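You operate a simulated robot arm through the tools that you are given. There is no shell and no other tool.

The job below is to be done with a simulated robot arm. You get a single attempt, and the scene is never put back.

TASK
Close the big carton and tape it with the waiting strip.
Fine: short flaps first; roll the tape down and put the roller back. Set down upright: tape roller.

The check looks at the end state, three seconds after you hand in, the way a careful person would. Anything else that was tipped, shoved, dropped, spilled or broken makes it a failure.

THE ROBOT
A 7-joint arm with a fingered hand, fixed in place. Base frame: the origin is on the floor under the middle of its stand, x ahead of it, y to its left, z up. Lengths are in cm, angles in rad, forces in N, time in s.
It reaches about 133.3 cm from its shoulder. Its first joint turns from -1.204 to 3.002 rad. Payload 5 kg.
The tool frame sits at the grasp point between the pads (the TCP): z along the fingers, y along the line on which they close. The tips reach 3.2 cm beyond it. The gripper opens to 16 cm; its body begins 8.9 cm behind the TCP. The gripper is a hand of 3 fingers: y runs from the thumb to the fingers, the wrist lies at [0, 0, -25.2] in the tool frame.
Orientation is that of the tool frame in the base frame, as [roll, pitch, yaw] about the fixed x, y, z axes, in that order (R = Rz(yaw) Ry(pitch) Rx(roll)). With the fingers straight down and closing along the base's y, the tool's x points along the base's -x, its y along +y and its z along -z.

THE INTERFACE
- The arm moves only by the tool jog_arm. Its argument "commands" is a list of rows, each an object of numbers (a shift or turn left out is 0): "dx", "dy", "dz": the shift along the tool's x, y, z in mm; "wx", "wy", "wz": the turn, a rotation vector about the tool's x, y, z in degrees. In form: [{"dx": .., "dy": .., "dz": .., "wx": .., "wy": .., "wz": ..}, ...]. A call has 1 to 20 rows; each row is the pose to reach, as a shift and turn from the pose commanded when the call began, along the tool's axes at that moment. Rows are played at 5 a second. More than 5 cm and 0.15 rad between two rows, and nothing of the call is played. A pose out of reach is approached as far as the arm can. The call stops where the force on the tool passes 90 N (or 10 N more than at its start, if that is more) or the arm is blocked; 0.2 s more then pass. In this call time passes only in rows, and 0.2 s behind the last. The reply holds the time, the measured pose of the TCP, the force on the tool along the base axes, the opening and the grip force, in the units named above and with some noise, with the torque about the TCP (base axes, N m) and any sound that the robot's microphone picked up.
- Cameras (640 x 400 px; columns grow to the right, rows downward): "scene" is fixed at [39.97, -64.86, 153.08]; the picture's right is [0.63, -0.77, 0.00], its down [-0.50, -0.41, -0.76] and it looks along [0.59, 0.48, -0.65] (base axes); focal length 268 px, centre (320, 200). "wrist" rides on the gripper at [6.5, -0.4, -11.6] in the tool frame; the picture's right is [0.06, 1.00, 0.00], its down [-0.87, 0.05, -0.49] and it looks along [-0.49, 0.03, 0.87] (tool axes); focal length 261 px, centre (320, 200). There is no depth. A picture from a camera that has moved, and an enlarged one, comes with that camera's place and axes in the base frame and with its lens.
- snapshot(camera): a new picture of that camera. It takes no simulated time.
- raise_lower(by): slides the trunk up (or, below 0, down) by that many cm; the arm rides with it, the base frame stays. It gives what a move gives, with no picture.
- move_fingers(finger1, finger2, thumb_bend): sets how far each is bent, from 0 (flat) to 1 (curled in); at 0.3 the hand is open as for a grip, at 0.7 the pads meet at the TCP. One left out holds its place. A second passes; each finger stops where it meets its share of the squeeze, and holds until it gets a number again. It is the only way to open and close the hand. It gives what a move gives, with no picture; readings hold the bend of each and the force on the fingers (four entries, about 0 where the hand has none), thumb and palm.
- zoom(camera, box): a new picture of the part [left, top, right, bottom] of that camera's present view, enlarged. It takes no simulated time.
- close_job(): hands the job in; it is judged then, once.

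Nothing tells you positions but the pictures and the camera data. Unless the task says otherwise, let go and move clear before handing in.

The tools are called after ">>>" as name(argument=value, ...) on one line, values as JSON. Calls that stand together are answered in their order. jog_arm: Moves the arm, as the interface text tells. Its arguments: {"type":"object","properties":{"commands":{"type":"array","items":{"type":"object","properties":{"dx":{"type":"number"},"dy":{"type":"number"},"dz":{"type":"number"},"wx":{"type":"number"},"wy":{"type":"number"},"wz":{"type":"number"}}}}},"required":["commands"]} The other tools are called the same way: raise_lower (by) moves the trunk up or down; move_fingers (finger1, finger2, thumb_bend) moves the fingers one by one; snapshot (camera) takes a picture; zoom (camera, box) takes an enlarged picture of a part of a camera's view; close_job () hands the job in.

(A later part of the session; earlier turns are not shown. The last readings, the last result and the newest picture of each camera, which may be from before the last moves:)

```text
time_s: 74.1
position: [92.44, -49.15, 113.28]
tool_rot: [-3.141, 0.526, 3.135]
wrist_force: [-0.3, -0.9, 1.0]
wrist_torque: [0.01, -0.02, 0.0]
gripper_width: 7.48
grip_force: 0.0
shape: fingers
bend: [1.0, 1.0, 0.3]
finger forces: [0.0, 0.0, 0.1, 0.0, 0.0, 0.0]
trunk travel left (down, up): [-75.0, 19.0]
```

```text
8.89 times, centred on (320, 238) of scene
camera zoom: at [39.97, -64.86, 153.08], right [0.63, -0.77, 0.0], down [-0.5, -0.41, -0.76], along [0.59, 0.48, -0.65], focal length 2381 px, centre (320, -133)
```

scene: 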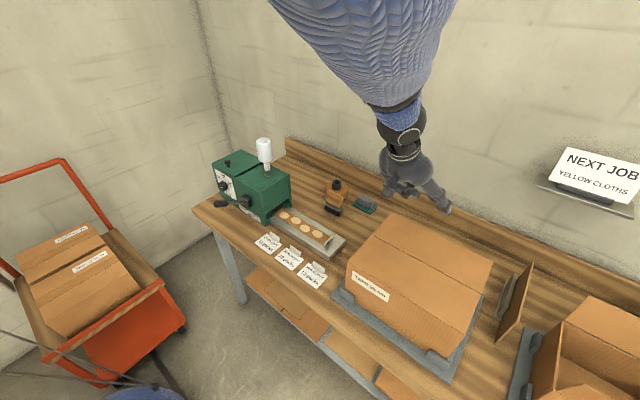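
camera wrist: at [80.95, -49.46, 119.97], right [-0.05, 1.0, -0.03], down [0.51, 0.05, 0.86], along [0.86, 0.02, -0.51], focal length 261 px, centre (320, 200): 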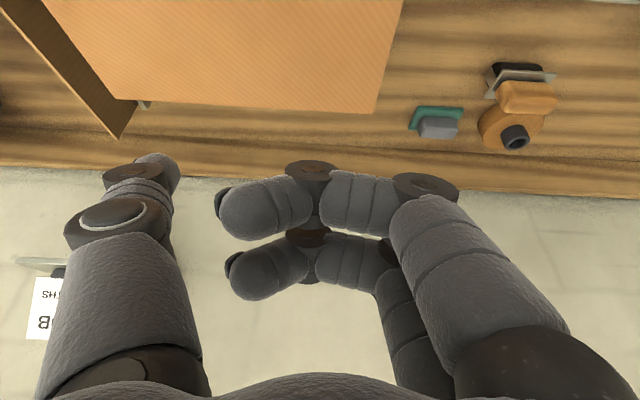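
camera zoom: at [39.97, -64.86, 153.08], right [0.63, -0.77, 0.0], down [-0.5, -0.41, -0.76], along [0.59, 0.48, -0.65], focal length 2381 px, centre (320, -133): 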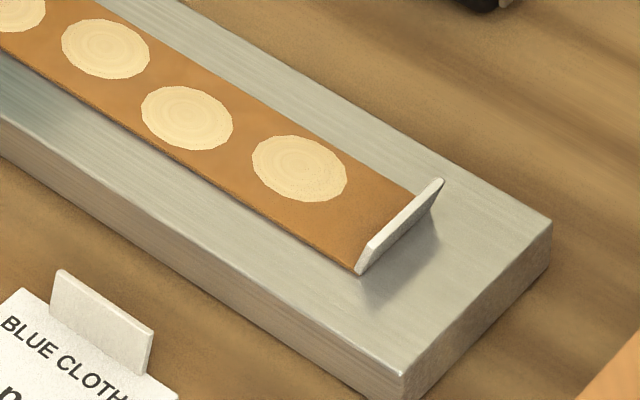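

The carton is fully closed with a clean seam down the middle. Before handling the tape I'll read the small print on the feeder and look closely at the strip and roller.

>>> zoom(camera="scene", box=[238, 196, 278, 226])

>>> zoom(camera="scene", box=[208, 150, 258, 215])

>>> zoom(camera="scene", box=[320, 172, 380, 220])

>>> zoom(camera="wrist", box=[400, 50, 580, 160])

```text
13.33 times, centred on (258, 211) of scene
camera zoom: at [39.97, -64.86, 153.08], right [0.63, -0.77, 0.0], down [-0.5, -0.41, -0.76], along [0.59, 0.48, -0.65], focal length 3572 px, centre (1147, 53)
```

zoom: 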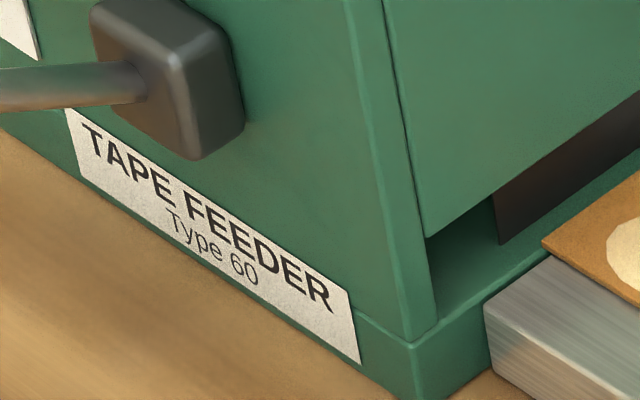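

```text
6.15 times, centred on (233, 182) of scene
camera zoom: at [39.97, -64.86, 153.08], right [0.63, -0.77, 0.0], down [-0.5, -0.41, -0.76], along [0.59, 0.48, -0.65], focal length 1649 px, centre (855, 308)
```

zoom: 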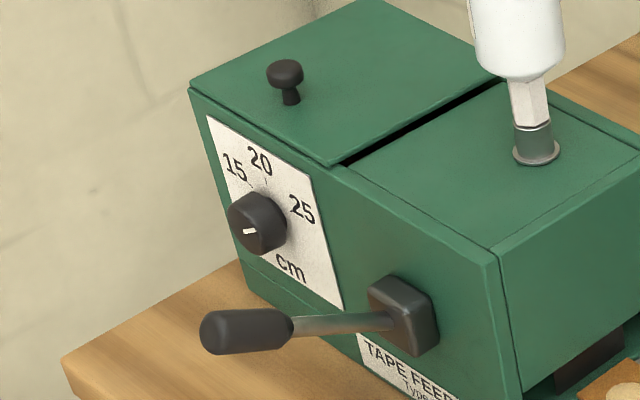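

```text
8.33 times, centred on (350, 196) of scene
camera zoom: at [39.97, -64.86, 153.08], right [0.63, -0.77, 0.0], down [-0.5, -0.41, -0.76], along [0.59, 0.48, -0.65], focal length 2232 px, centre (70, 233)
```

zoom: 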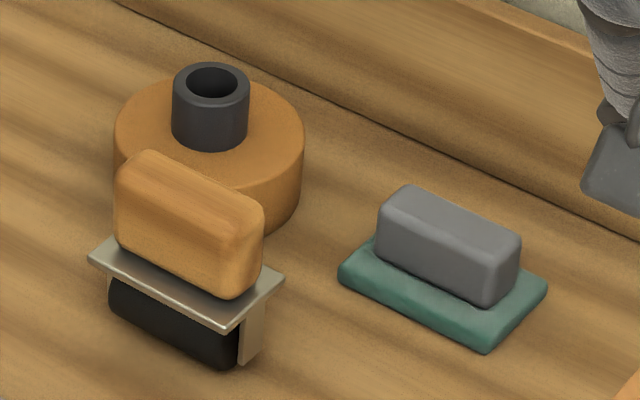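

```text
3.56 times, centred on (490, 105) of wrist
camera zoom: at [80.95, -49.46, 119.97], right [-0.05, 1.0, -0.03], down [0.51, 0.05, 0.86], along [0.86, 0.02, -0.51], focal length 927 px, centre (-284, 538)
```

zoom: 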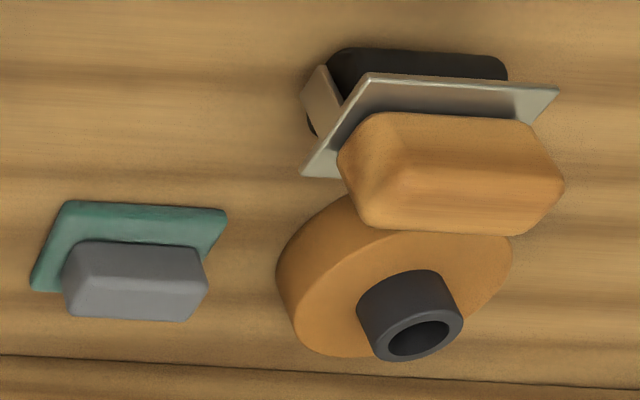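

The strip lies along y with its grip tab at about (90, -27.3), disc side up, and a 25 cm length suits this carton. I'll straighten the hand, move toward the tab at a safe height, and check the reach there.

>>> jog_arm(commands=[{"dy": 25, "dz": -5, "wy": 6}, {"dy": 50, "dz": -10, "wy": 12}, {"dy": 80, "dz": -10, "wy": 18}, {"dy": 110, "dz": -10, "wy": 24}, {"dy": 140, "dz": -10, "wy": 30}])

>>> jog_arm(commands=[{"dy": 20}, {"dy": 40}, {"dy": 60}, {"dy": 80}])

>>> snapshot(camera="scene")

>>> snapshot(camera="wrist")

```text
time_s: 75.3
position: [92.24, -35.28, 113.75]
tool_rot: [3.141, -0.001, 3.132]
wrist_force: [0.7, 0.8, -0.3]
wrist_torque: [0.01, 0.04, 0.01]
gripper_width: 7.45
grip_force: 0.2
shape: fingers
bend: [1.0, 1.0, 0.3]
finger forces: [0.0, 0.0, 0.0, 0.1, 0.1, 0.0]
trunk travel left (down, up): [-75.0, 19.0]
```

```text
time_s: 76.3
position: [89.5, -29.29, 114.33]
tool_rot: [3.14, 0.004, 3.134]
wrist_force: [0.5, 0.1, 0.1]
wrist_torque: [0.0, -0.02, 0.0]
gripper_width: 7.44
grip_force: 0.0
shape: fingers
bend: [1.0, 1.0, 0.3]
finger forces: [0.0, 0.0, 0.0, 0.0, 0.0, 0.0]
out of reach, approached as far as the arm can: row 1, 2, 3, 4
trunk travel left (down, up): [-75.0, 19.0]
```

```text
taken
```

scene: 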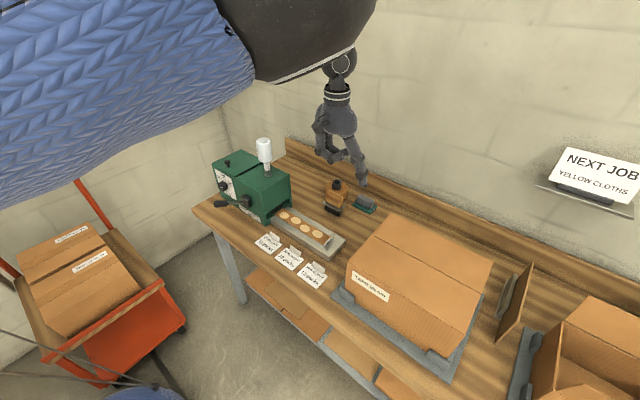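

```text
taken
camera wrist: at [82.86, -29.66, 125.85], right [-0.05, 1.0, 0.0], down [0.87, 0.05, 0.5], along [0.5, 0.03, -0.87], focal length 261 px, centre (320, 200)
```

wrist: 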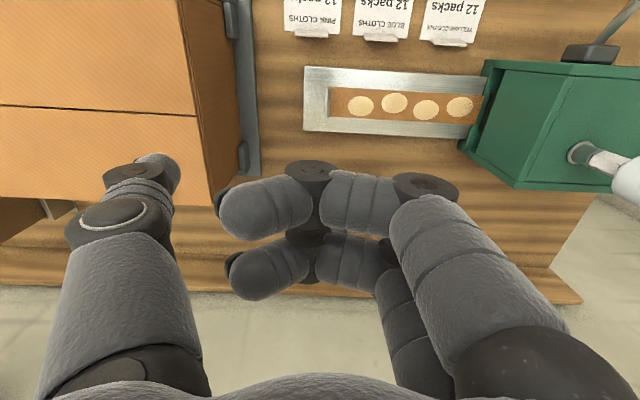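

The arm slides along a limit near y ≈ -29 here. I'll pull back toward the robot to the starting area and see how far left I can go from there.

>>> jog_arm(commands=[{"dx": 45}, {"dx": 90}, {"dx": 135}, {"dx": 180}, {"dx": 225}, {"dx": 255}])

>>> snapshot(camera="scene")

>>> jog_arm(commands=[{"dy": 45}, {"dy": 90}, {"dy": 135}, {"dy": 180}])

>>> snapshot(camera="scene")

```text
time_s: 77.7
position: [63.84, -29.25, 114.32]
tool_rot: [3.142, 0.002, 3.133]
wrist_force: [-0.4, -0.3, 1.1]
wrist_torque: [0.02, -0.01, -0.03]
gripper_width: 7.46
grip_force: 0.0
shape: fingers
bend: [1.0, 1.0, 0.3]
finger forces: [0.0, 0.0, 0.0, 0.1, 0.1, 0.0]
trunk travel left (down, up): [-75.0, 19.0]
```

```text
taken
```

scene: 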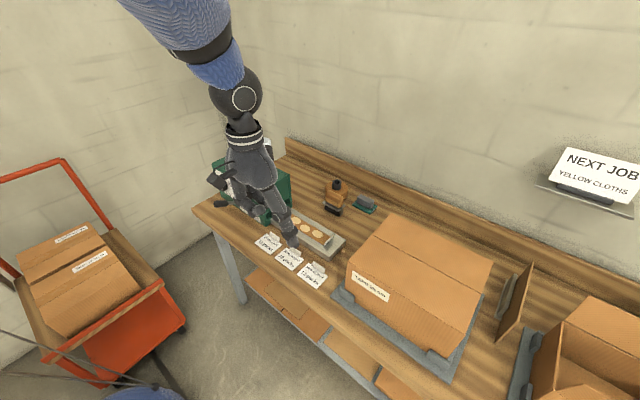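

```text
time_s: 78.7
position: [64.29, -11.24, 113.88]
tool_rot: [3.141, -0.001, 3.134]
wrist_force: [1.2, -0.5, 1.0]
wrist_torque: [0.01, 0.05, 0.0]
gripper_width: 7.47
grip_force: 0.1
shape: fingers
bend: [1.0, 1.0, 0.3]
finger forces: [0.0, 0.1, 0.0, 0.1, 0.1, 0.0]
trunk travel left (down, up): [-75.0, 19.0]
```

```text
taken
```

scene: 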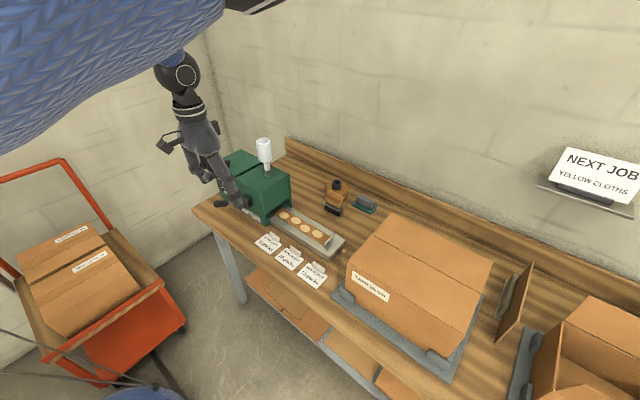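

Left motion is free at this radius. I'll return to the exact starting pose to compare the arm's posture with the first picture and work out which posture suits the far targets.

>>> jog_arm(commands=[{"dx": 9, "dy": -40, "dz": -30}, {"dx": 9, "dy": -80, "dz": -60}, {"dx": 9, "dy": -120, "dz": -90}, {"dx": 9, "dy": -150, "dz": -125}, {"dx": 9, "dy": -172, "dz": -162}])

>>> snapshot(camera="scene")

```text
refused: row 1 steps farther than a row can; nothing moved
```

```text
taken
```

scene: 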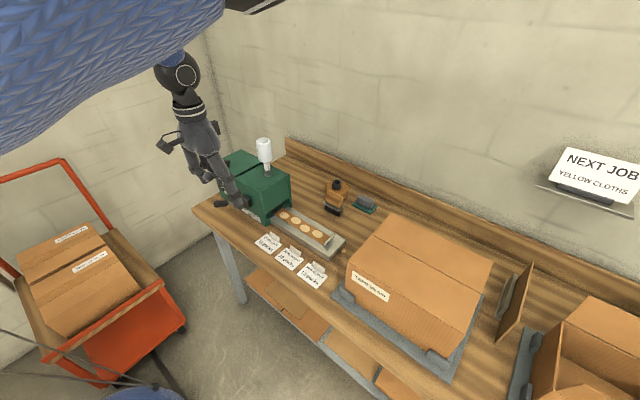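

>>> jog_arm(commands=[{"dx": 9, "dy": -35, "dz": -30}, {"dx": 9, "dy": -70, "dz": -60}, {"dx": 9, "dy": -105, "dz": -90}, {"dx": 9, "dy": -140, "dz": -125}, {"dx": 9, "dy": -172, "dz": -162}])

>>> snapshot(camera="scene")

```text
time_s: 79.9
position: [62.89, -28.28, 130.45]
tool_rot: [3.14, 0.002, 3.135]
wrist_force: [0.0, -0.7, -0.4]
wrist_torque: [0.04, -0.04, 0.0]
gripper_width: 7.43
grip_force: 0.2
shape: fingers
bend: [1.0, 1.0, 0.3]
finger forces: [0.0, 0.0, 0.1, 0.1, 0.0, 0.1]
trunk travel left (down, up): [-75.0, 19.0]
```

```text
taken
```

scene: 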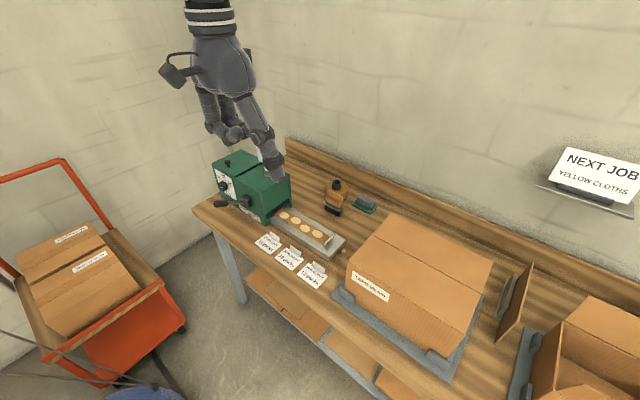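

This looks like the start posture again. From here I'll test reaching straight forward at height, toward the roller side of the bench.

>>> jog_arm(commands=[{"dx": -45}, {"dx": -90}, {"dx": -135}, {"dx": -180}, {"dx": -225}, {"dx": -270}, {"dx": -315}, {"dx": -360}])

>>> snapshot(camera="scene")

```text
time_s: 81.7
position: [89.83, -32.99, 126.53]
tool_rot: [3.121, 0.033, 3.133]
wrist_force: [-0.5, -0.6, 0.2]
wrist_torque: [0.02, 0.01, 0.03]
gripper_width: 7.45
grip_force: 0.0
shape: fingers
bend: [1.0, 1.0, 0.3]
finger forces: [0.0, 0.0, 0.1, 0.0, 0.0, 0.1]
out of reach, approached as far as the arm can: row 5, 6, 7, 8
trunk travel left (down, up): [-75.0, 19.0]
```

```text
taken
```

scene: 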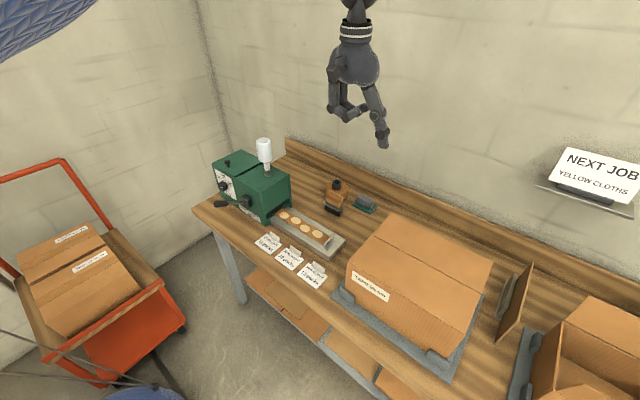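

Reach forward stalls near x ≈ 90 at this y with the hand straight down. I'll test whether a forward tilt and a different yaw let the arm through, staying high in free space.

>>> jog_arm(commands=[{"wz": -8}, {"wz": -16}, {"wz": -24}, {"wz": -32}])

>>> jog_arm(commands=[{"dx": -15, "dy": 20}, {"dx": -30, "dy": 40}, {"dx": -45, "dy": 60}])

>>> snapshot(camera="scene")

```text
time_s: 82.7
position: [88.35, -33.17, 126.01]
tool_rot: [-3.141, 0.01, -2.589]
wrist_force: [0.1, -0.3, -0.3]
wrist_torque: [0.03, 0.0, 0.0]
gripper_width: 7.45
grip_force: 0.1
shape: fingers
bend: [1.0, 1.0, 0.3]
finger forces: [0.1, 0.0, 0.0, 0.1, 0.0, 0.0]
out of reach, approached as far as the arm can: row 1, 2, 3, 4
trunk travel left (down, up): [-75.0, 19.0]
```

```text
time_s: 83.5
position: [86.5, -27.54, 124.63]
tool_rot: [3.14, 0.018, -2.592]
wrist_force: [-0.5, 0.2, 0.8]
wrist_torque: [0.01, -0.02, 0.03]
gripper_width: 7.46
grip_force: 0.0
shape: fingers
bend: [1.0, 1.0, 0.3]
finger forces: [0.0, 0.1, 0.0, 0.0, 0.0, 0.1]
out of reach, approached as far as the arm can: row 1, 2, 3
trunk travel left (down, up): [-75.0, 19.0]
```

```text
taken
```

scene: 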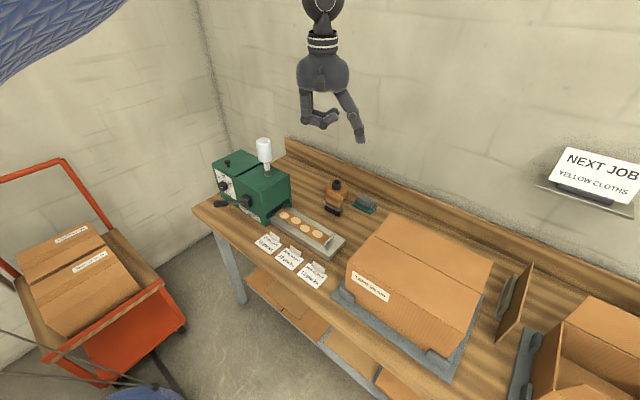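

Yaw makes no difference. I suspect the shoulder's first joint is sitting at its limit and not coming off. I'll test that by moving well to the left in free space, which needs that joint to turn.

>>> jog_arm(commands=[{"dx": 40, "wz": 8}, {"dx": 80, "dy": -10, "wz": 16}, {"dx": 120, "dy": -20, "wz": 24}, {"dx": 160, "dy": -30, "wz": 32}, {"dx": 200, "dy": -40, "wz": 32}])

>>> jog_arm(commands=[{"dy": 45}, {"dy": 90}, {"dy": 135}, {"dy": 180}, {"dy": 225}, {"dy": 270}, {"dy": 315}, {"dy": 360}])

>>> snapshot(camera="scene")

```text
time_s: 84.7
position: [71.27, -41.56, 124.64]
tool_rot: [3.14, 0.004, 3.132]
wrist_force: [0.2, -0.1, -0.1]
wrist_torque: [0.04, -0.03, -0.02]
gripper_width: 7.43
grip_force: 0.0
shape: fingers
bend: [1.0, 1.0, 0.3]
finger forces: [0.0, 0.0, 0.0, 0.0, 0.0, 0.1]
trunk travel left (down, up): [-75.0, 19.0]
```

```text
time_s: 86.5
position: [69.42, -12.15, 123.89]
tool_rot: [3.129, 0.005, 3.133]
wrist_force: [0.7, 0.3, -0.2]
wrist_torque: [0.0, 0.03, 0.0]
gripper_width: 7.43
grip_force: 0.1
shape: fingers
bend: [1.0, 1.0, 0.3]
finger forces: [0.1, 0.0, 0.1, 0.0, 0.0, 0.0]
out of reach, approached as far as the arm can: row 7, 8
trunk travel left (down, up): [-75.0, 19.0]
```

```text
taken
```

scene: 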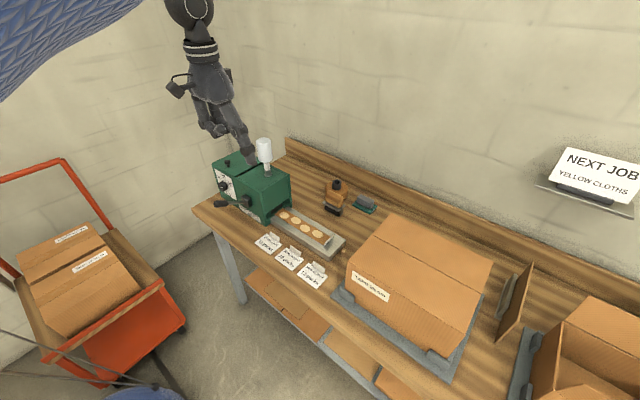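

I'm stopped at y ≈ -12, which fits the first joint being pinned at its limit. I'll command a motion that amounts to turning the whole arm left about the shoulder, to coax that joint off its stop.

>>> jog_arm(commands=[{"dx": -6, "dy": 19, "wz": -3}, {"dx": -13, "dy": 38, "wz": -6}, {"dx": -18, "dy": 57, "wz": -9}, {"dx": -22, "dy": 77, "wz": -12}, {"dx": -25, "dy": 97, "wz": -15}, {"dx": -27, "dy": 116, "wz": -18}])

>>> snapshot(camera="scene")

```text
time_s: 87.9
position: [67.76, -10.7, 124.23]
tool_rot: [3.122, 0.018, -2.834]
wrist_force: [0.3, 0.6, -1.3]
wrist_torque: [0.01, -0.02, -0.02]
gripper_width: 7.43
grip_force: 0.0
shape: fingers
bend: [1.0, 1.0, 0.3]
finger forces: [0.0, 0.1, 0.0, 0.0, 0.0, 0.0]
out of reach, approached as far as the arm can: row 1, 2, 3, 4, 5, 6
trunk travel left (down, up): [-75.0, 19.0]
```

```text
taken
```

scene: 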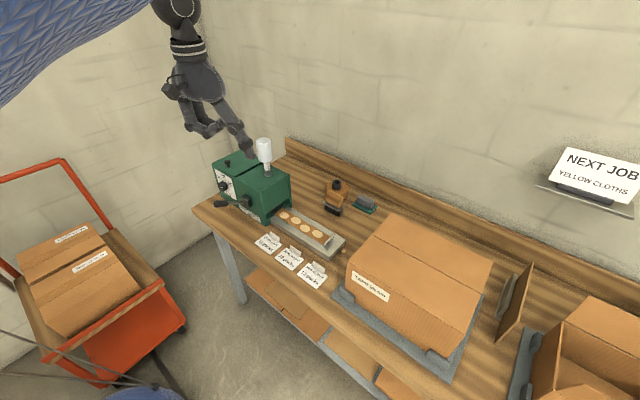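

No release yet. I'll hold a leftward target for many rows to see whether the joint creeps off its stop at all.

>>> jog_arm(commands=[{"dy": 40}, {"dy": 80}, {"dy": 80}, {"dy": 80}, {"dy": 80}, {"dy": 80}, {"dy": 80}, {"dy": 80}, {"dy": 80}, {"dy": 80}, {"dy": 80}, {"dy": 80}, {"dy": 80}, {"dy": 80}, {"dy": 80}, {"dy": 80}, {"dy": 80}, {"dy": 80}, {"dy": 80}, {"dy": 80}])

```text
time_s: 92.1
position: [63.89, -10.02, 123.43]
tool_rot: [3.139, 0.003, -2.835]
wrist_force: [0.0, 0.4, 0.4]
wrist_torque: [0.01, 0.01, 0.0]
gripper_width: 7.43
grip_force: 0.1
shape: fingers
bend: [1.0, 1.0, 0.3]
finger forces: [0.1, 0.0, 0.0, 0.0, 0.0, 0.0]
out of reach, approached as far as the arm can: row 1, 2, 3, 4, 5, 6, 7, 8, 9, 10, 11, 12, 13, 14, 15, 16, 17, 18, 19, 20
trunk travel left (down, up): [-75.0, 19.0]
```

The evidence suggests the elbow is confined to a vertical plane near y ≈ -53. I'll test the far right in free space to see whether that side opens up, which tells me which joint is limiting.

>>> jog_arm(commands=[{"dy": -40, "wz": 6}, {"dy": -80, "wz": 12}, {"dy": -120, "wz": 17.6}, {"dx": -12, "dy": -165, "wz": 17.6}, {"dx": -24, "dy": -210, "wz": 17.6}, {"dx": -37, "dy": -255, "wz": 17.6}, {"dx": -50, "dy": -300, "wz": 17.6}, {"dx": -64, "dy": -345, "wz": 17.6}, {"dx": -78, "dy": -390, "wz": 17.6}, {"dx": -92, "dy": -435, "wz": 17.6}, {"dx": -106, "dy": -480, "wz": 17.6}])

>>> jog_arm(commands=[{"dy": -45}, {"dy": -90}, {"dy": -135}, {"dy": -180}, {"dy": -225}, {"dy": -270}, {"dy": -315}, {"dy": -360}, {"dy": -405}, {"dy": -450}])

>>> snapshot(camera="scene")

```text
time_s: 94.5
position: [88.73, -52.75, 123.36]
tool_rot: [-3.141, 0.0, -3.14]
wrist_force: [-0.1, 0.2, -0.6]
wrist_torque: [0.06, 0.08, 0.02]
gripper_width: 7.44
grip_force: 0.0
shape: fingers
bend: [1.0, 1.0, 0.3]
finger forces: [0.0, 0.0, 0.0, 0.0, 0.0, 0.0]
trunk travel left (down, up): [-75.0, 19.0]
```

```text
time_s: 96.7
position: [87.31, -93.28, 123.61]
tool_rot: [-3.14, 0.0, -3.141]
wrist_force: [0.4, 0.7, 0.1]
wrist_torque: [-0.14, 0.12, 0.04]
gripper_width: 7.46
grip_force: 0.0
shape: fingers
bend: [1.0, 1.0, 0.3]
finger forces: [0.1, 0.1, 0.0, 0.0, 0.1, 0.0]
out of reach, approached as far as the arm can: row 7, 9, 10
trunk travel left (down, up): [-75.0, 19.0]
```

```text
taken
```

scene: 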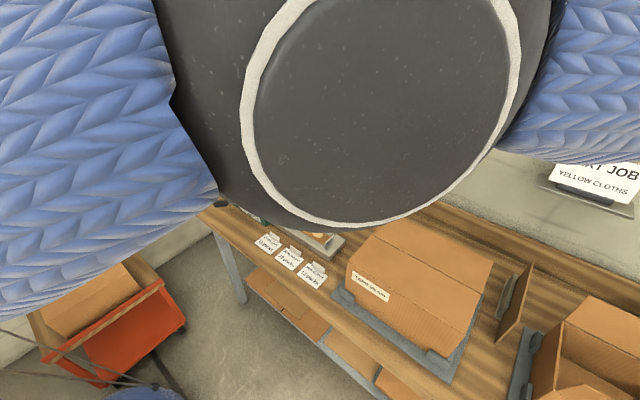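

With the arm straight, it reaches out to y ≈ -93. Next test: keep it nearly straight and swing left at height, to see whether the shoulder turns past the heading where it has been stopping.

>>> jog_arm(commands=[{"dx": -20, "dy": 30}, {"dx": -40, "dy": 60}, {"dx": -60, "dy": 90}, {"dx": -80, "dy": 120}, {"dx": -105, "dy": 155}, {"dx": -130, "dy": 190}, {"dx": -155, "dy": 225}, {"dx": -180, "dy": 265}, {"dx": -200, "dy": 305}])

>>> snapshot(camera="scene")

```text
time_s: 98.7
position: [93.19, -75.87, 127.44]
tool_rot: [3.137, 0.002, -3.14]
wrist_force: [0.1, -0.4, -0.2]
wrist_torque: [0.01, 0.02, -0.02]
gripper_width: 7.45
grip_force: 0.0
shape: fingers
bend: [1.0, 1.0, 0.3]
finger forces: [0.0, 0.0, 0.0, 0.0, 0.0, 0.1]
out of reach, approached as far as the arm can: row 4, 5, 6, 7, 8, 9
trunk travel left (down, up): [-75.0, 19.0]
```

```text
taken
```

scene: 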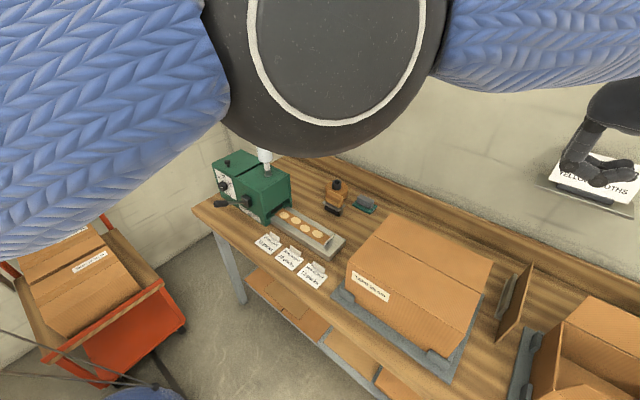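

The shoulder won't turn left. I'll check quickly whether it turns right, to find out which end stop it is on.

>>> jog_arm(commands=[{"dx": 30, "dy": -30}, {"dx": 60, "dy": -60}, {"dx": 90, "dy": -90}, {"dx": 120, "dy": -120}, {"dx": 150, "dy": -150}, {"dx": 180, "dy": -180}, {"dx": 215, "dy": -210}, {"dx": 250, "dy": -240}, {"dx": 285, "dy": -270}, {"dx": 320, "dy": -300}, {"dx": 360, "dy": -330}, {"dx": 400, "dy": -355}])

>>> snapshot(camera="scene")

```text
time_s: 101.3
position: [53.27, -111.29, 127.5]
tool_rot: [-3.141, 0.003, -3.141]
wrist_force: [-0.9, -0.9, 0.0]
wrist_torque: [0.03, -0.04, 0.01]
gripper_width: 7.45
grip_force: 0.0
shape: fingers
bend: [1.0, 1.0, 0.3]
finger forces: [0.0, 0.0, 0.1, 0.1, 0.0, 0.0]
trunk travel left (down, up): [-75.0, 19.0]
```

```text
taken
```

scene: 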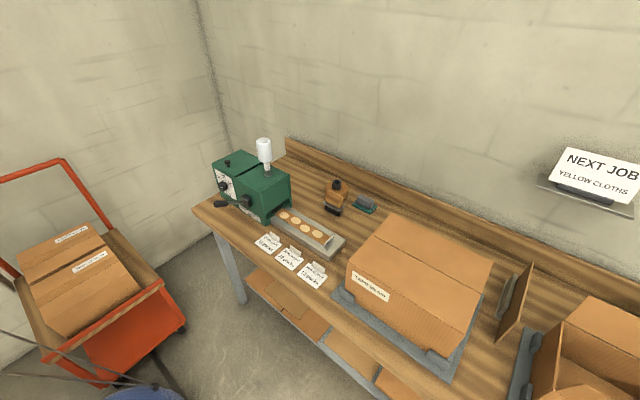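

Rightward motion is free. To come back left I'll command an exact rotation about the base axis with the hand turning along, so only the first joint has to move.

>>> jog_arm(commands=[{"dx": -44.2, "dy": 22.3, "wz": -2.3}, {"dx": -87.5, "dy": 46.3, "wz": -4.6}, {"dx": -129.8, "dy": 72.1, "wz": -6.9}, {"dx": -171.1, "dy": 99.5, "wz": -9.2}, {"dx": -211.2, "dy": 128.5, "wz": -11.5}, {"dx": -250.1, "dy": 159.2, "wz": -13.8}, {"dx": -287.7, "dy": 191.4, "wz": -16.1}, {"dx": -324.1, "dy": 225, "wz": -18.4}, {"dx": -359, "dy": 260.1, "wz": -20.7}, {"dx": -392.5, "dy": 296.6, "wz": -23}])

>>> snapshot(camera="scene")

```text
time_s: 103.5
position: [88.52, -78.09, 124.56]
tool_rot: [-3.137, 0.003, -2.737]
wrist_force: [-3.1, 0.1, 0.2]
wrist_torque: [0.05, -0.32, -0.09]
gripper_width: 7.45
grip_force: 0.0
shape: fingers
bend: [1.0, 1.0, 0.3]
finger forces: [0.1, 0.1, 0.0, 0.1, 0.0, 0.1]
out of reach, approached as far as the arm can: row 9, 10
trunk travel left (down, up): [-75.0, 19.0]
```

```text
taken
```

scene: 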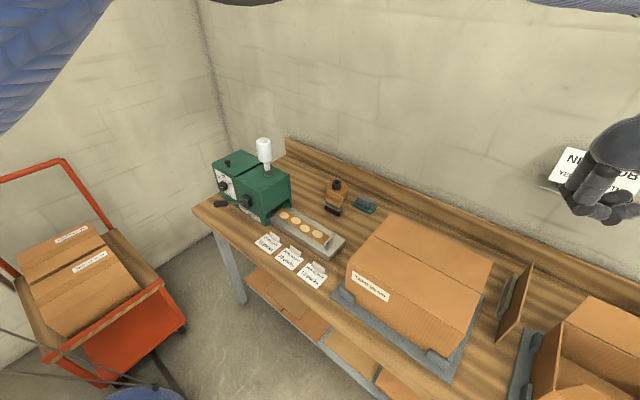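

So the shoulder has a real stop there and everything further left must be reached with the forearm and a tilted hand. The strip's tab is within that range with a modest tilt, so I'll move back over the carton and shape the fingers for a pinch.

>>> jog_arm(commands=[{"dx": -12, "dy": 40, "dz": 8, "wz": 3}, {"dx": -24, "dy": 80, "dz": 16, "wz": 6}, {"dx": -37, "dy": 120, "dz": 24, "wz": 9}, {"dx": -49, "dy": 160, "dz": 32, "wz": 12}, {"dx": -61, "dy": 200, "dz": 41, "wz": 15}, {"dx": -74, "dy": 240, "dz": 50, "wz": 18}, {"dx": -86, "dy": 280, "dz": 58, "wz": 21}, {"dx": -98, "dy": 318, "dz": 66, "wz": 23.2}])

>>> move_fingers(finger1=0.6, finger2=0.6, thumb_bend=0.6)

>>> snapshot(camera="scene")

>>> snapshot(camera="wrist")

```text
time_s: 105.3
position: [85.26, -44.91, 117.63]
tool_rot: [3.141, 0.002, 3.137]
wrist_force: [-0.1, -0.4, 0.1]
wrist_torque: [-0.01, -0.02, 0.02]
gripper_width: 7.45
grip_force: 0.1
shape: fingers
bend: [1.0, 1.0, 0.3]
finger forces: [0.0, 0.0, 0.0, 0.0, 0.0, 0.0]
trunk travel left (down, up): [-75.0, 19.0]
```

```text
time_s: 106.3
position: [85.34, -44.88, 117.64]
tool_rot: [-3.141, 0.003, 3.139]
wrist_force: [0.5, -0.4, -0.8]
wrist_torque: [0.0, 0.0, 0.03]
gripper_width: 4.72
grip_force: 0.1
shape: fingers
bend: [0.6, 0.6, 0.6]
finger forces: [0.0, 0.0, 0.1, 0.0, 0.0, 0.0]
trunk travel left (down, up): [-75.0, 19.0]
```

```text
taken
```

scene: 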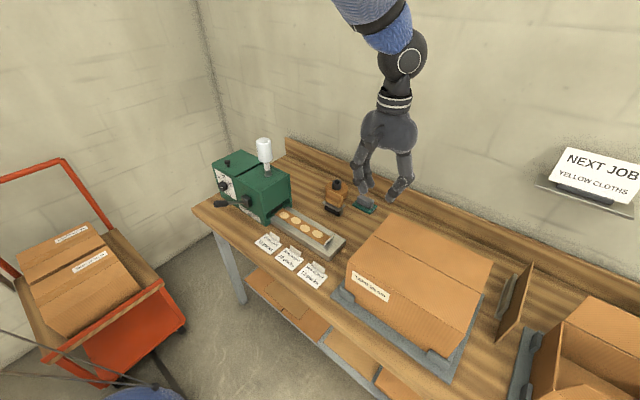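

```text
taken
camera wrist: at [78.75, -45.19, 129.27], right [-0.06, 1.0, 0.0], down [0.87, 0.05, 0.49], along [0.49, 0.03, -0.87], focal length 261 px, centre (320, 200)
```

wrist: 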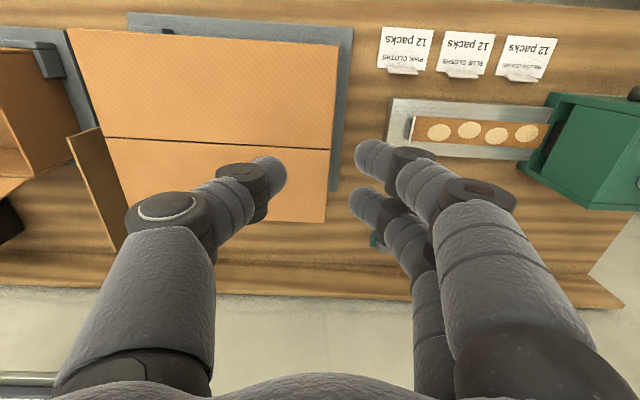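

>>> zoom(camera="scene", box=[335, 130, 435, 220])

>>> zoom(camera="wrist", box=[370, 80, 560, 180])

```text
4.44 times, centred on (385, 175) of scene
camera zoom: at [39.97, -64.86, 153.08], right [0.63, -0.77, 0.0], down [-0.5, -0.41, -0.76], along [0.59, 0.48, -0.65], focal length 1191 px, centre (31, 311)
```

zoom: 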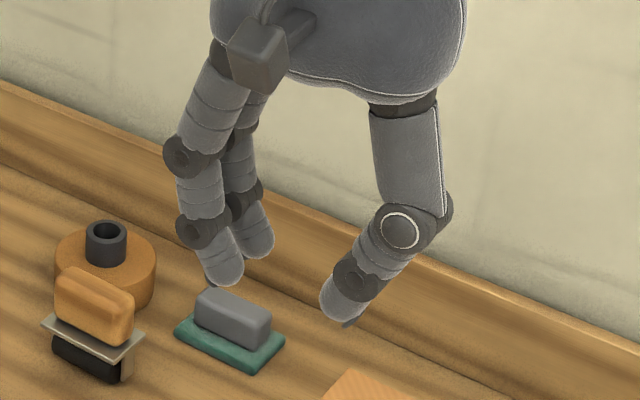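

```text
3.37 times, centred on (465, 130) of wrist
camera zoom: at [78.75, -45.19, 129.27], right [-0.06, 1.0, 0.0], down [0.87, 0.05, 0.49], along [0.49, 0.03, -0.87], focal length 878 px, centre (-168, 436)
```

zoom: 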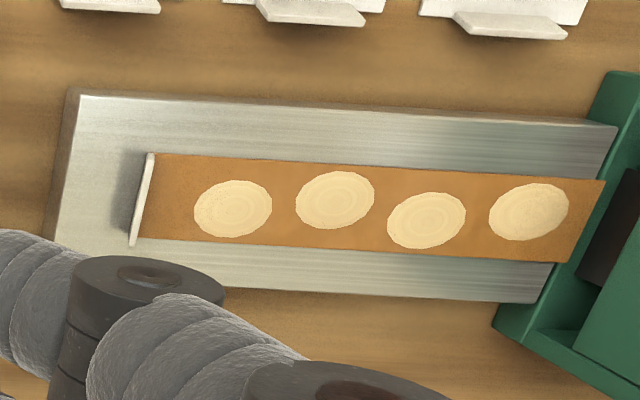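

The tab is about 5 cm wide, centred at (90.1, -27.4) with its top near z 82, and the seam runs along x = 90.1 from y = -43 to -73. The strip only has to move about 43 cm toward -y. I'll go above the tab with a slight tilt and lower the trunk.

>>> jog_arm(commands=[{"dx": 2, "dy": 40, "wy": -2.5}, {"dx": 4, "dy": 80, "wy": -5}, {"dx": 6, "dy": 120, "wy": -7.5}, {"dx": 8, "dy": 159, "wy": -10}])

>>> raise_lower(by=-24)

>>> snapshot(camera="scene")

>>> snapshot(camera="wrist")

```text
time_s: 107.3
position: [84.58, -28.93, 117.78]
tool_rot: [3.14, 0.178, 3.136]
wrist_force: [-0.8, -0.2, 0.4]
wrist_torque: [-0.03, -0.01, -0.04]
gripper_width: 4.73
grip_force: 0.2
shape: fingers
bend: [0.6, 0.6, 0.6]
finger forces: [0.0, 0.0, 0.1, 0.0, 0.0, 0.0]
trunk travel left (down, up): [-75.0, 19.0]
```

```text
time_s: 109.8
position: [84.54, -28.97, 93.92]
tool_rot: [3.141, 0.177, 3.139]
wrist_force: [0.7, 0.0, 0.9]
wrist_torque: [0.01, -0.02, 0.04]
gripper_width: 4.74
grip_force: 0.1
shape: fingers
bend: [0.6, 0.6, 0.6]
finger forces: [0.0, 0.0, 0.0, 0.0, 0.1, 0.0]
trunk travel left (down, up): [-51.0, 43.0]
```

```text
taken
```

scene: 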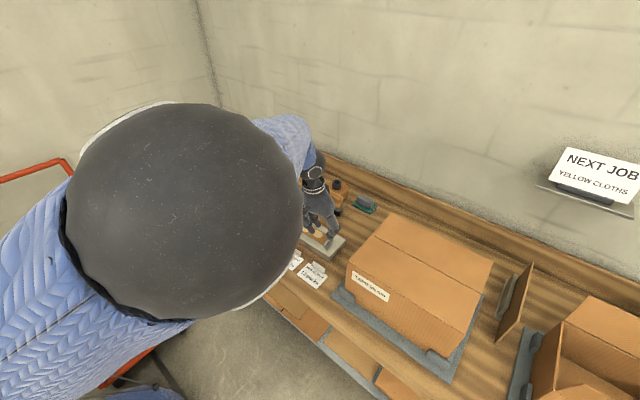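

```text
taken
camera wrist: at [76.05, -29.31, 104.06], right [-0.06, 1.0, -0.01], down [0.77, 0.05, 0.64], along [0.64, 0.03, -0.77], focal length 261 px, centre (320, 200)
```

wrist: 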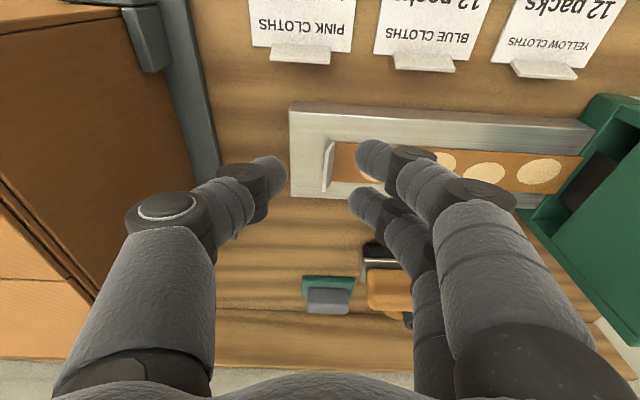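

The tab is now visible between the thumb and the fingers. I'll zoom in for a precise measurement before descending.

>>> zoom(camera="wrist", box=[240, 100, 440, 230])

>>> zoom(camera="scene", box=[290, 160, 370, 260])

```text
3.08 times, centred on (340, 165) of wrist
camera zoom: at [76.05, -29.31, 104.06], right [-0.06, 1.0, -0.01], down [0.77, 0.05, 0.64], along [0.64, 0.03, -0.77], focal length 802 px, centre (258, 308)
```

zoom: 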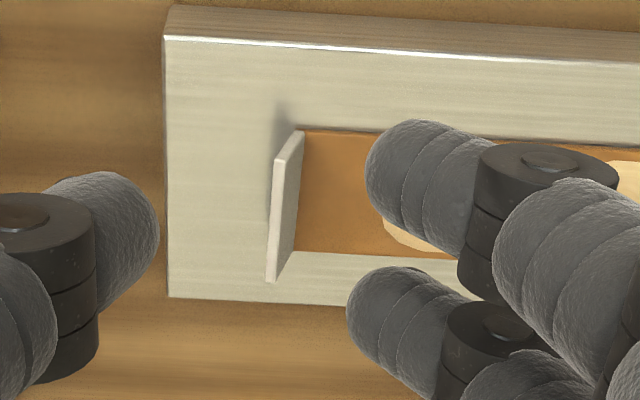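

```text
4.00 times, centred on (330, 210) of scene
camera zoom: at [39.97, -64.86, 153.08], right [0.63, -0.77, 0.0], down [-0.5, -0.41, -0.76], along [0.59, 0.48, -0.65], focal length 1072 px, centre (280, 160)
```

zoom: 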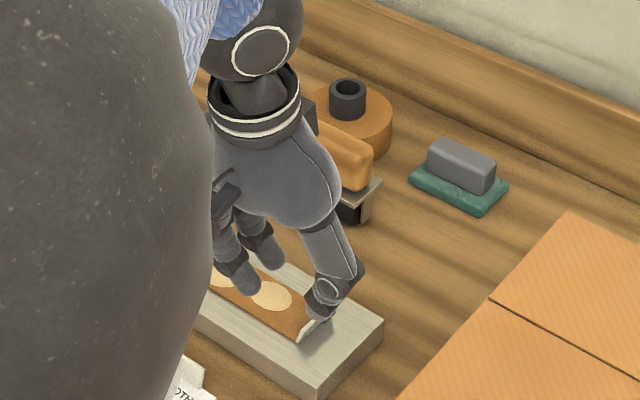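

The tab leans slightly toward -y, with its base at y -27.3 and top at y -28.2, z ≈ 82. I'll move in and down partway, keeping it centred between thumb and fingers.

>>> jog_arm(commands=[{"dx": -12, "dy": 4, "dz": 20}, {"dx": -24, "dy": 8, "dz": 40}, {"dx": -36, "dy": 12, "dz": 60}, {"dx": -36, "dy": 12, "dz": 75}])

>>> zoom(camera="wrist", box=[240, 100, 440, 230])

>>> zoom(camera="scene", box=[290, 170, 370, 270])

```text
time_s: 110.8
position: [89.42, -27.72, 87.0]
tool_rot: [-3.141, 0.176, 3.139]
wrist_force: [-0.7, 1.1, -0.5]
wrist_torque: [-0.02, -0.01, 0.01]
gripper_width: 4.73
grip_force: 0.1
shape: fingers
bend: [0.6, 0.6, 0.6]
finger forces: [0.0, 0.0, 0.0, 0.0, 0.0, 0.1]
trunk travel left (down, up): [-51.0, 43.0]
```

```text
3.08 times, centred on (340, 165) of wrist
camera zoom: at [80.87, -28.12, 97.27], right [-0.06, 1.0, -0.01], down [0.77, 0.05, 0.64], along [0.64, 0.03, -0.77], focal length 802 px, centre (258, 308)
```

zoom: 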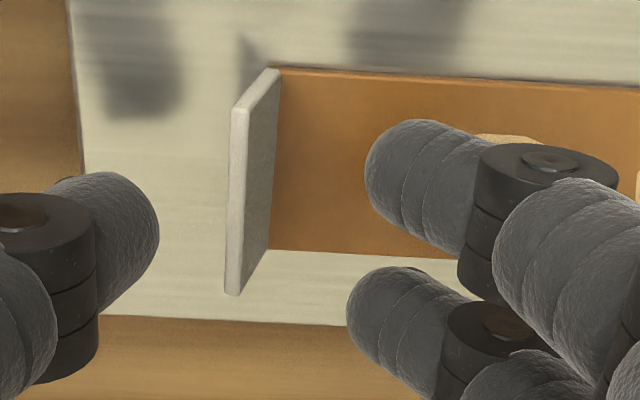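

```text
4.00 times, centred on (330, 220) of scene
camera zoom: at [39.97, -64.86, 153.08], right [0.63, -0.77, 0.0], down [-0.5, -0.41, -0.76], along [0.59, 0.48, -0.65], focal length 1072 px, centre (280, 120)
```

zoom: 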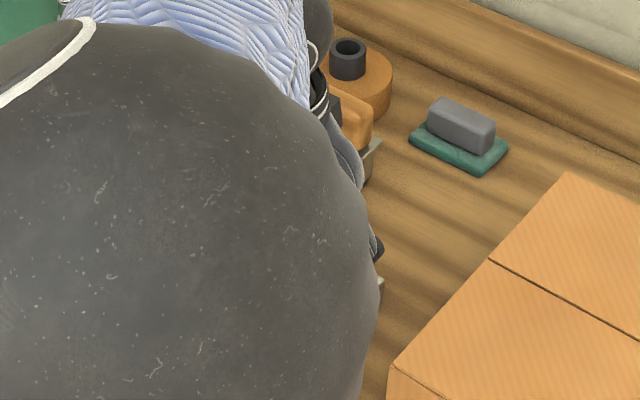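

Reach is fine here. I'll descend the remaining ~2.5 cm slowly, watching the force.

>>> jog_arm(commands=[{"dx": 0, "dz": 8}, {"dx": 0.5, "dy": -1, "dz": 15}, {"dx": 0.8, "dy": -1, "dz": 20}])

>>> zoom(camera="wrist", box=[240, 100, 440, 230])

```text
time_s: 111.6
position: [89.5, -27.85, 85.26]
tool_rot: [-3.141, 0.178, 3.137]
wrist_force: [-2.4, 2.2, 15.6]
wrist_torque: [0.52, 0.33, 0.09]
gripper_width: 4.68
grip_force: 8.0
shape: fingers
bend: [0.63, 0.6, 0.6]
finger forces: [15.1, 0.0, 0.1, 0.1, 0.1, 0.1]
trunk travel left (down, up): [-51.0, 43.0]
```

```text
3.08 times, centred on (340, 165) of wrist
camera zoom: at [81.12, -28.15, 95.58], right [-0.06, 1.0, -0.01], down [0.77, 0.05, 0.64], along [0.64, 0.03, -0.77], focal length 802 px, centre (258, 308)
```

zoom: 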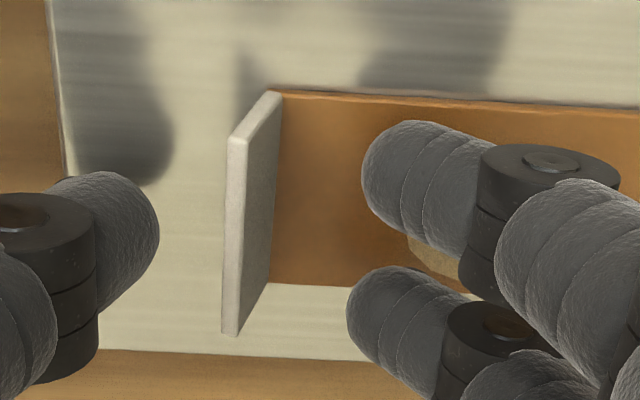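

One fingertip just touched the strip lightly, so the fingers reach lower at this bend than I assumed. I'll lift 7 mm and then close in small steps on the tab.

>>> jog_arm(commands=[{"dz": -4}, {"dz": -7}])

>>> move_fingers(finger1=0.64, finger2=0.64, thumb_bend=0.64)

>>> zoom(camera="wrist", box=[240, 100, 440, 230])

```text
time_s: 112.2
position: [89.42, -27.87, 85.69]
tool_rot: [-3.141, 0.176, 3.138]
wrist_force: [0.1, 0.3, 0.5]
wrist_torque: [0.01, 0.0, 0.03]
gripper_width: 4.76
grip_force: 0.1
shape: fingers
bend: [0.6, 0.6, 0.6]
finger forces: [0.0, 0.0, 0.0, 0.0, 0.0, 0.0]
trunk travel left (down, up): [-51.0, 43.0]
```

```text
time_s: 113.2
position: [89.46, -27.89, 85.67]
tool_rot: [-3.141, 0.176, 3.14]
wrist_force: [0.5, 0.2, -0.8]
wrist_torque: [0.04, 0.0, -0.04]
gripper_width: 3.31
grip_force: 0.0
shape: fingers
bend: [0.64, 0.64, 0.64]
finger forces: [0.0, 0.1, 0.0, 0.0, 0.0, 0.0]
trunk travel left (down, up): [-51.0, 43.0]
```

```text
3.08 times, centred on (340, 165) of wrist
camera zoom: at [81.05, -28.22, 96.03], right [-0.06, 1.0, -0.01], down [0.77, 0.05, 0.64], along [0.64, 0.03, -0.77], focal length 802 px, centre (258, 308)
```

zoom: 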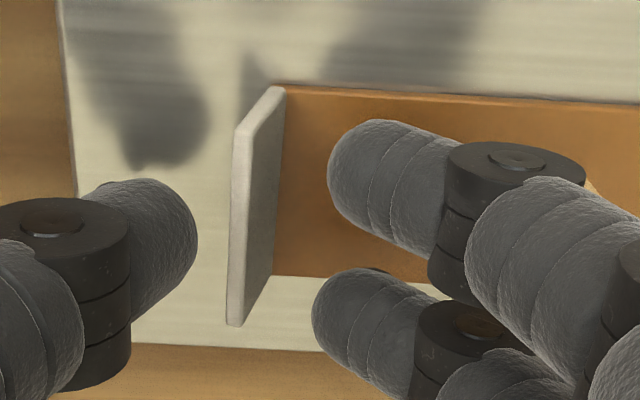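

The tab sits centred between the fingertips, clear of the tray. Closing further to grip it.

>>> move_fingers(finger1=0.67, finger2=0.67, thumb_bend=0.67)

>>> zoom(camera="wrist", box=[240, 100, 440, 230])

```text
time_s: 114.2
position: [89.45, -28.01, 85.75]
tool_rot: [-3.141, 0.175, 3.138]
wrist_force: [-0.2, 0.3, 0.3]
wrist_torque: [0.01, 0.0, 0.01]
gripper_width: 2.23
grip_force: 0.0
shape: fingers
bend: [0.67, 0.67, 0.67]
finger forces: [0.0, 0.1, 0.0, 0.0, 0.0, 0.1]
trunk travel left (down, up): [-51.0, 43.0]
```

```text
3.08 times, centred on (340, 165) of wrist
camera zoom: at [81.05, -28.21, 96.03], right [-0.06, 1.0, -0.01], down [0.77, 0.05, 0.64], along [0.64, 0.03, -0.77], focal length 802 px, centre (258, 308)
```

zoom: 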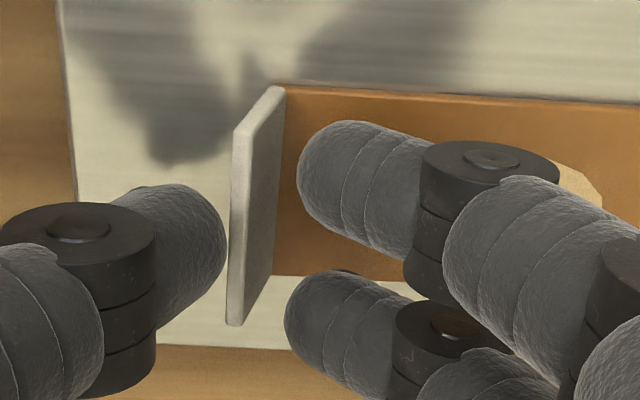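

>>> move_fingers(finger1=0.7, finger2=0.7, thumb_bend=0.69)

>>> zoom(camera="wrist", box=[240, 100, 440, 230])

```text
time_s: 115.2
position: [89.53, -27.91, 85.69]
tool_rot: [-3.141, 0.176, 3.138]
wrist_force: [-0.1, -0.4, -0.7]
wrist_torque: [0.0, 0.01, 0.01]
gripper_width: 1.43
grip_force: 0.2
shape: fingers
bend: [0.7, 0.7, 0.69]
finger forces: [0.0, 0.0, 0.0, 0.0, 0.1, 0.0]
trunk travel left (down, up): [-51.0, 43.0]
```

```text
3.08 times, centred on (340, 165) of wrist
camera zoom: at [81.05, -28.21, 96.03], right [-0.06, 1.0, -0.01], down [0.77, 0.05, 0.64], along [0.64, 0.03, -0.77], focal length 802 px, centre (258, 308)
```

zoom: 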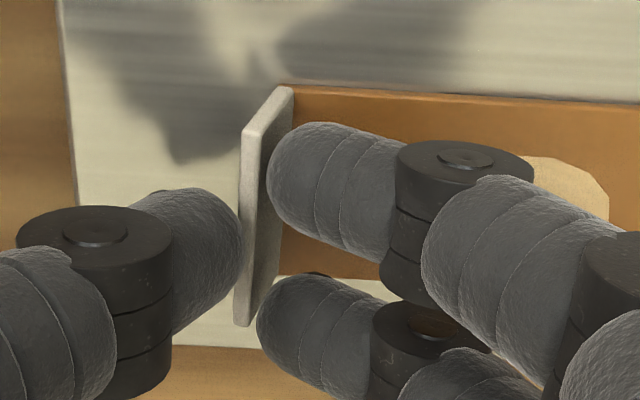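

The thumb is against the tab and the fingers are nearly there. One more closing step for a light grip.

>>> move_fingers(finger1=0.74, finger2=0.74, thumb_bend=0.7)

>>> zoom(camera="wrist", box=[240, 100, 440, 230])

```text
time_s: 116.2
position: [89.43, -27.92, 85.82]
tool_rot: [3.141, 0.177, 3.138]
wrist_force: [0.3, -0.3, 0.5]
wrist_torque: [0.0, 0.0, 0.0]
gripper_width: 0.74
grip_force: 0.3
shape: fingers
bend: [0.74, 0.74, 0.7]
finger forces: [0.9, 0.1, 0.0, 0.1, 0.6, 0.0]
trunk travel left (down, up): [-51.0, 43.0]
```

```text
3.08 times, centred on (340, 165) of wrist
camera zoom: at [81.05, -28.21, 96.04], right [-0.06, 1.0, -0.01], down [0.77, 0.05, 0.64], along [0.64, 0.03, -0.77], focal length 802 px, centre (258, 308)
```

zoom: 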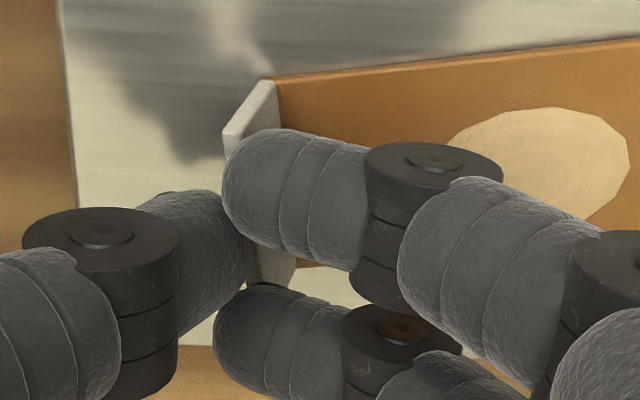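

The second finger is past the tab's edge, so the strip started to swing. I'll reopen right away and recentre the hand toward the robot.

>>> move_fingers(finger1=0.62, finger2=0.62, thumb_bend=0.64)

>>> snapshot(camera="wrist")

>>> zoom(camera="wrist", box=[240, 80, 640, 260])

```text
time_s: 117.2
position: [89.45, -27.86, 85.66]
tool_rot: [3.141, 0.176, 3.14]
wrist_force: [0.2, 0.9, 0.4]
wrist_torque: [0.01, 0.02, -0.02]
gripper_width: 3.56
grip_force: 0.1
shape: fingers
bend: [0.62, 0.62, 0.64]
finger forces: [0.0, 0.0, 0.0, 0.0, 0.0, 0.0]
trunk travel left (down, up): [-51.0, 43.0]
```

```text
taken
camera wrist: at [81.06, -28.2, 96.0], right [-0.06, 1.0, -0.01], down [0.77, 0.05, 0.64], along [0.64, 0.03, -0.77], focal length 261 px, centre (320, 200)
```

wrist: 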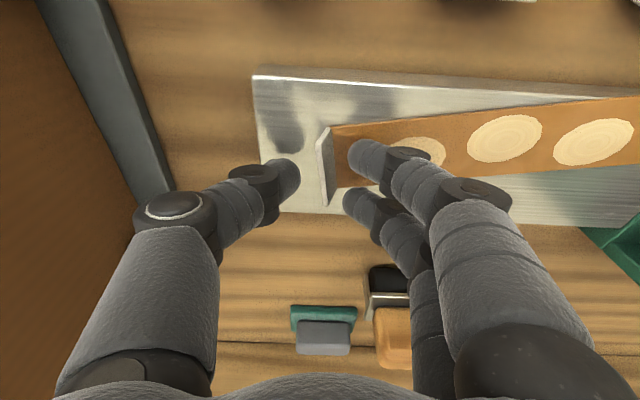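

```text
1.60 times, centred on (440, 170) of wrist
camera zoom: at [81.06, -28.2, 96.0], right [-0.06, 1.0, -0.01], down [0.77, 0.05, 0.64], along [0.64, 0.03, -0.77], focal length 417 px, centre (128, 248)
```

zoom: 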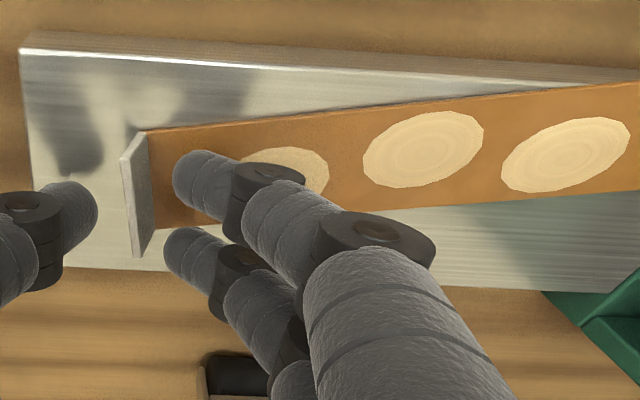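

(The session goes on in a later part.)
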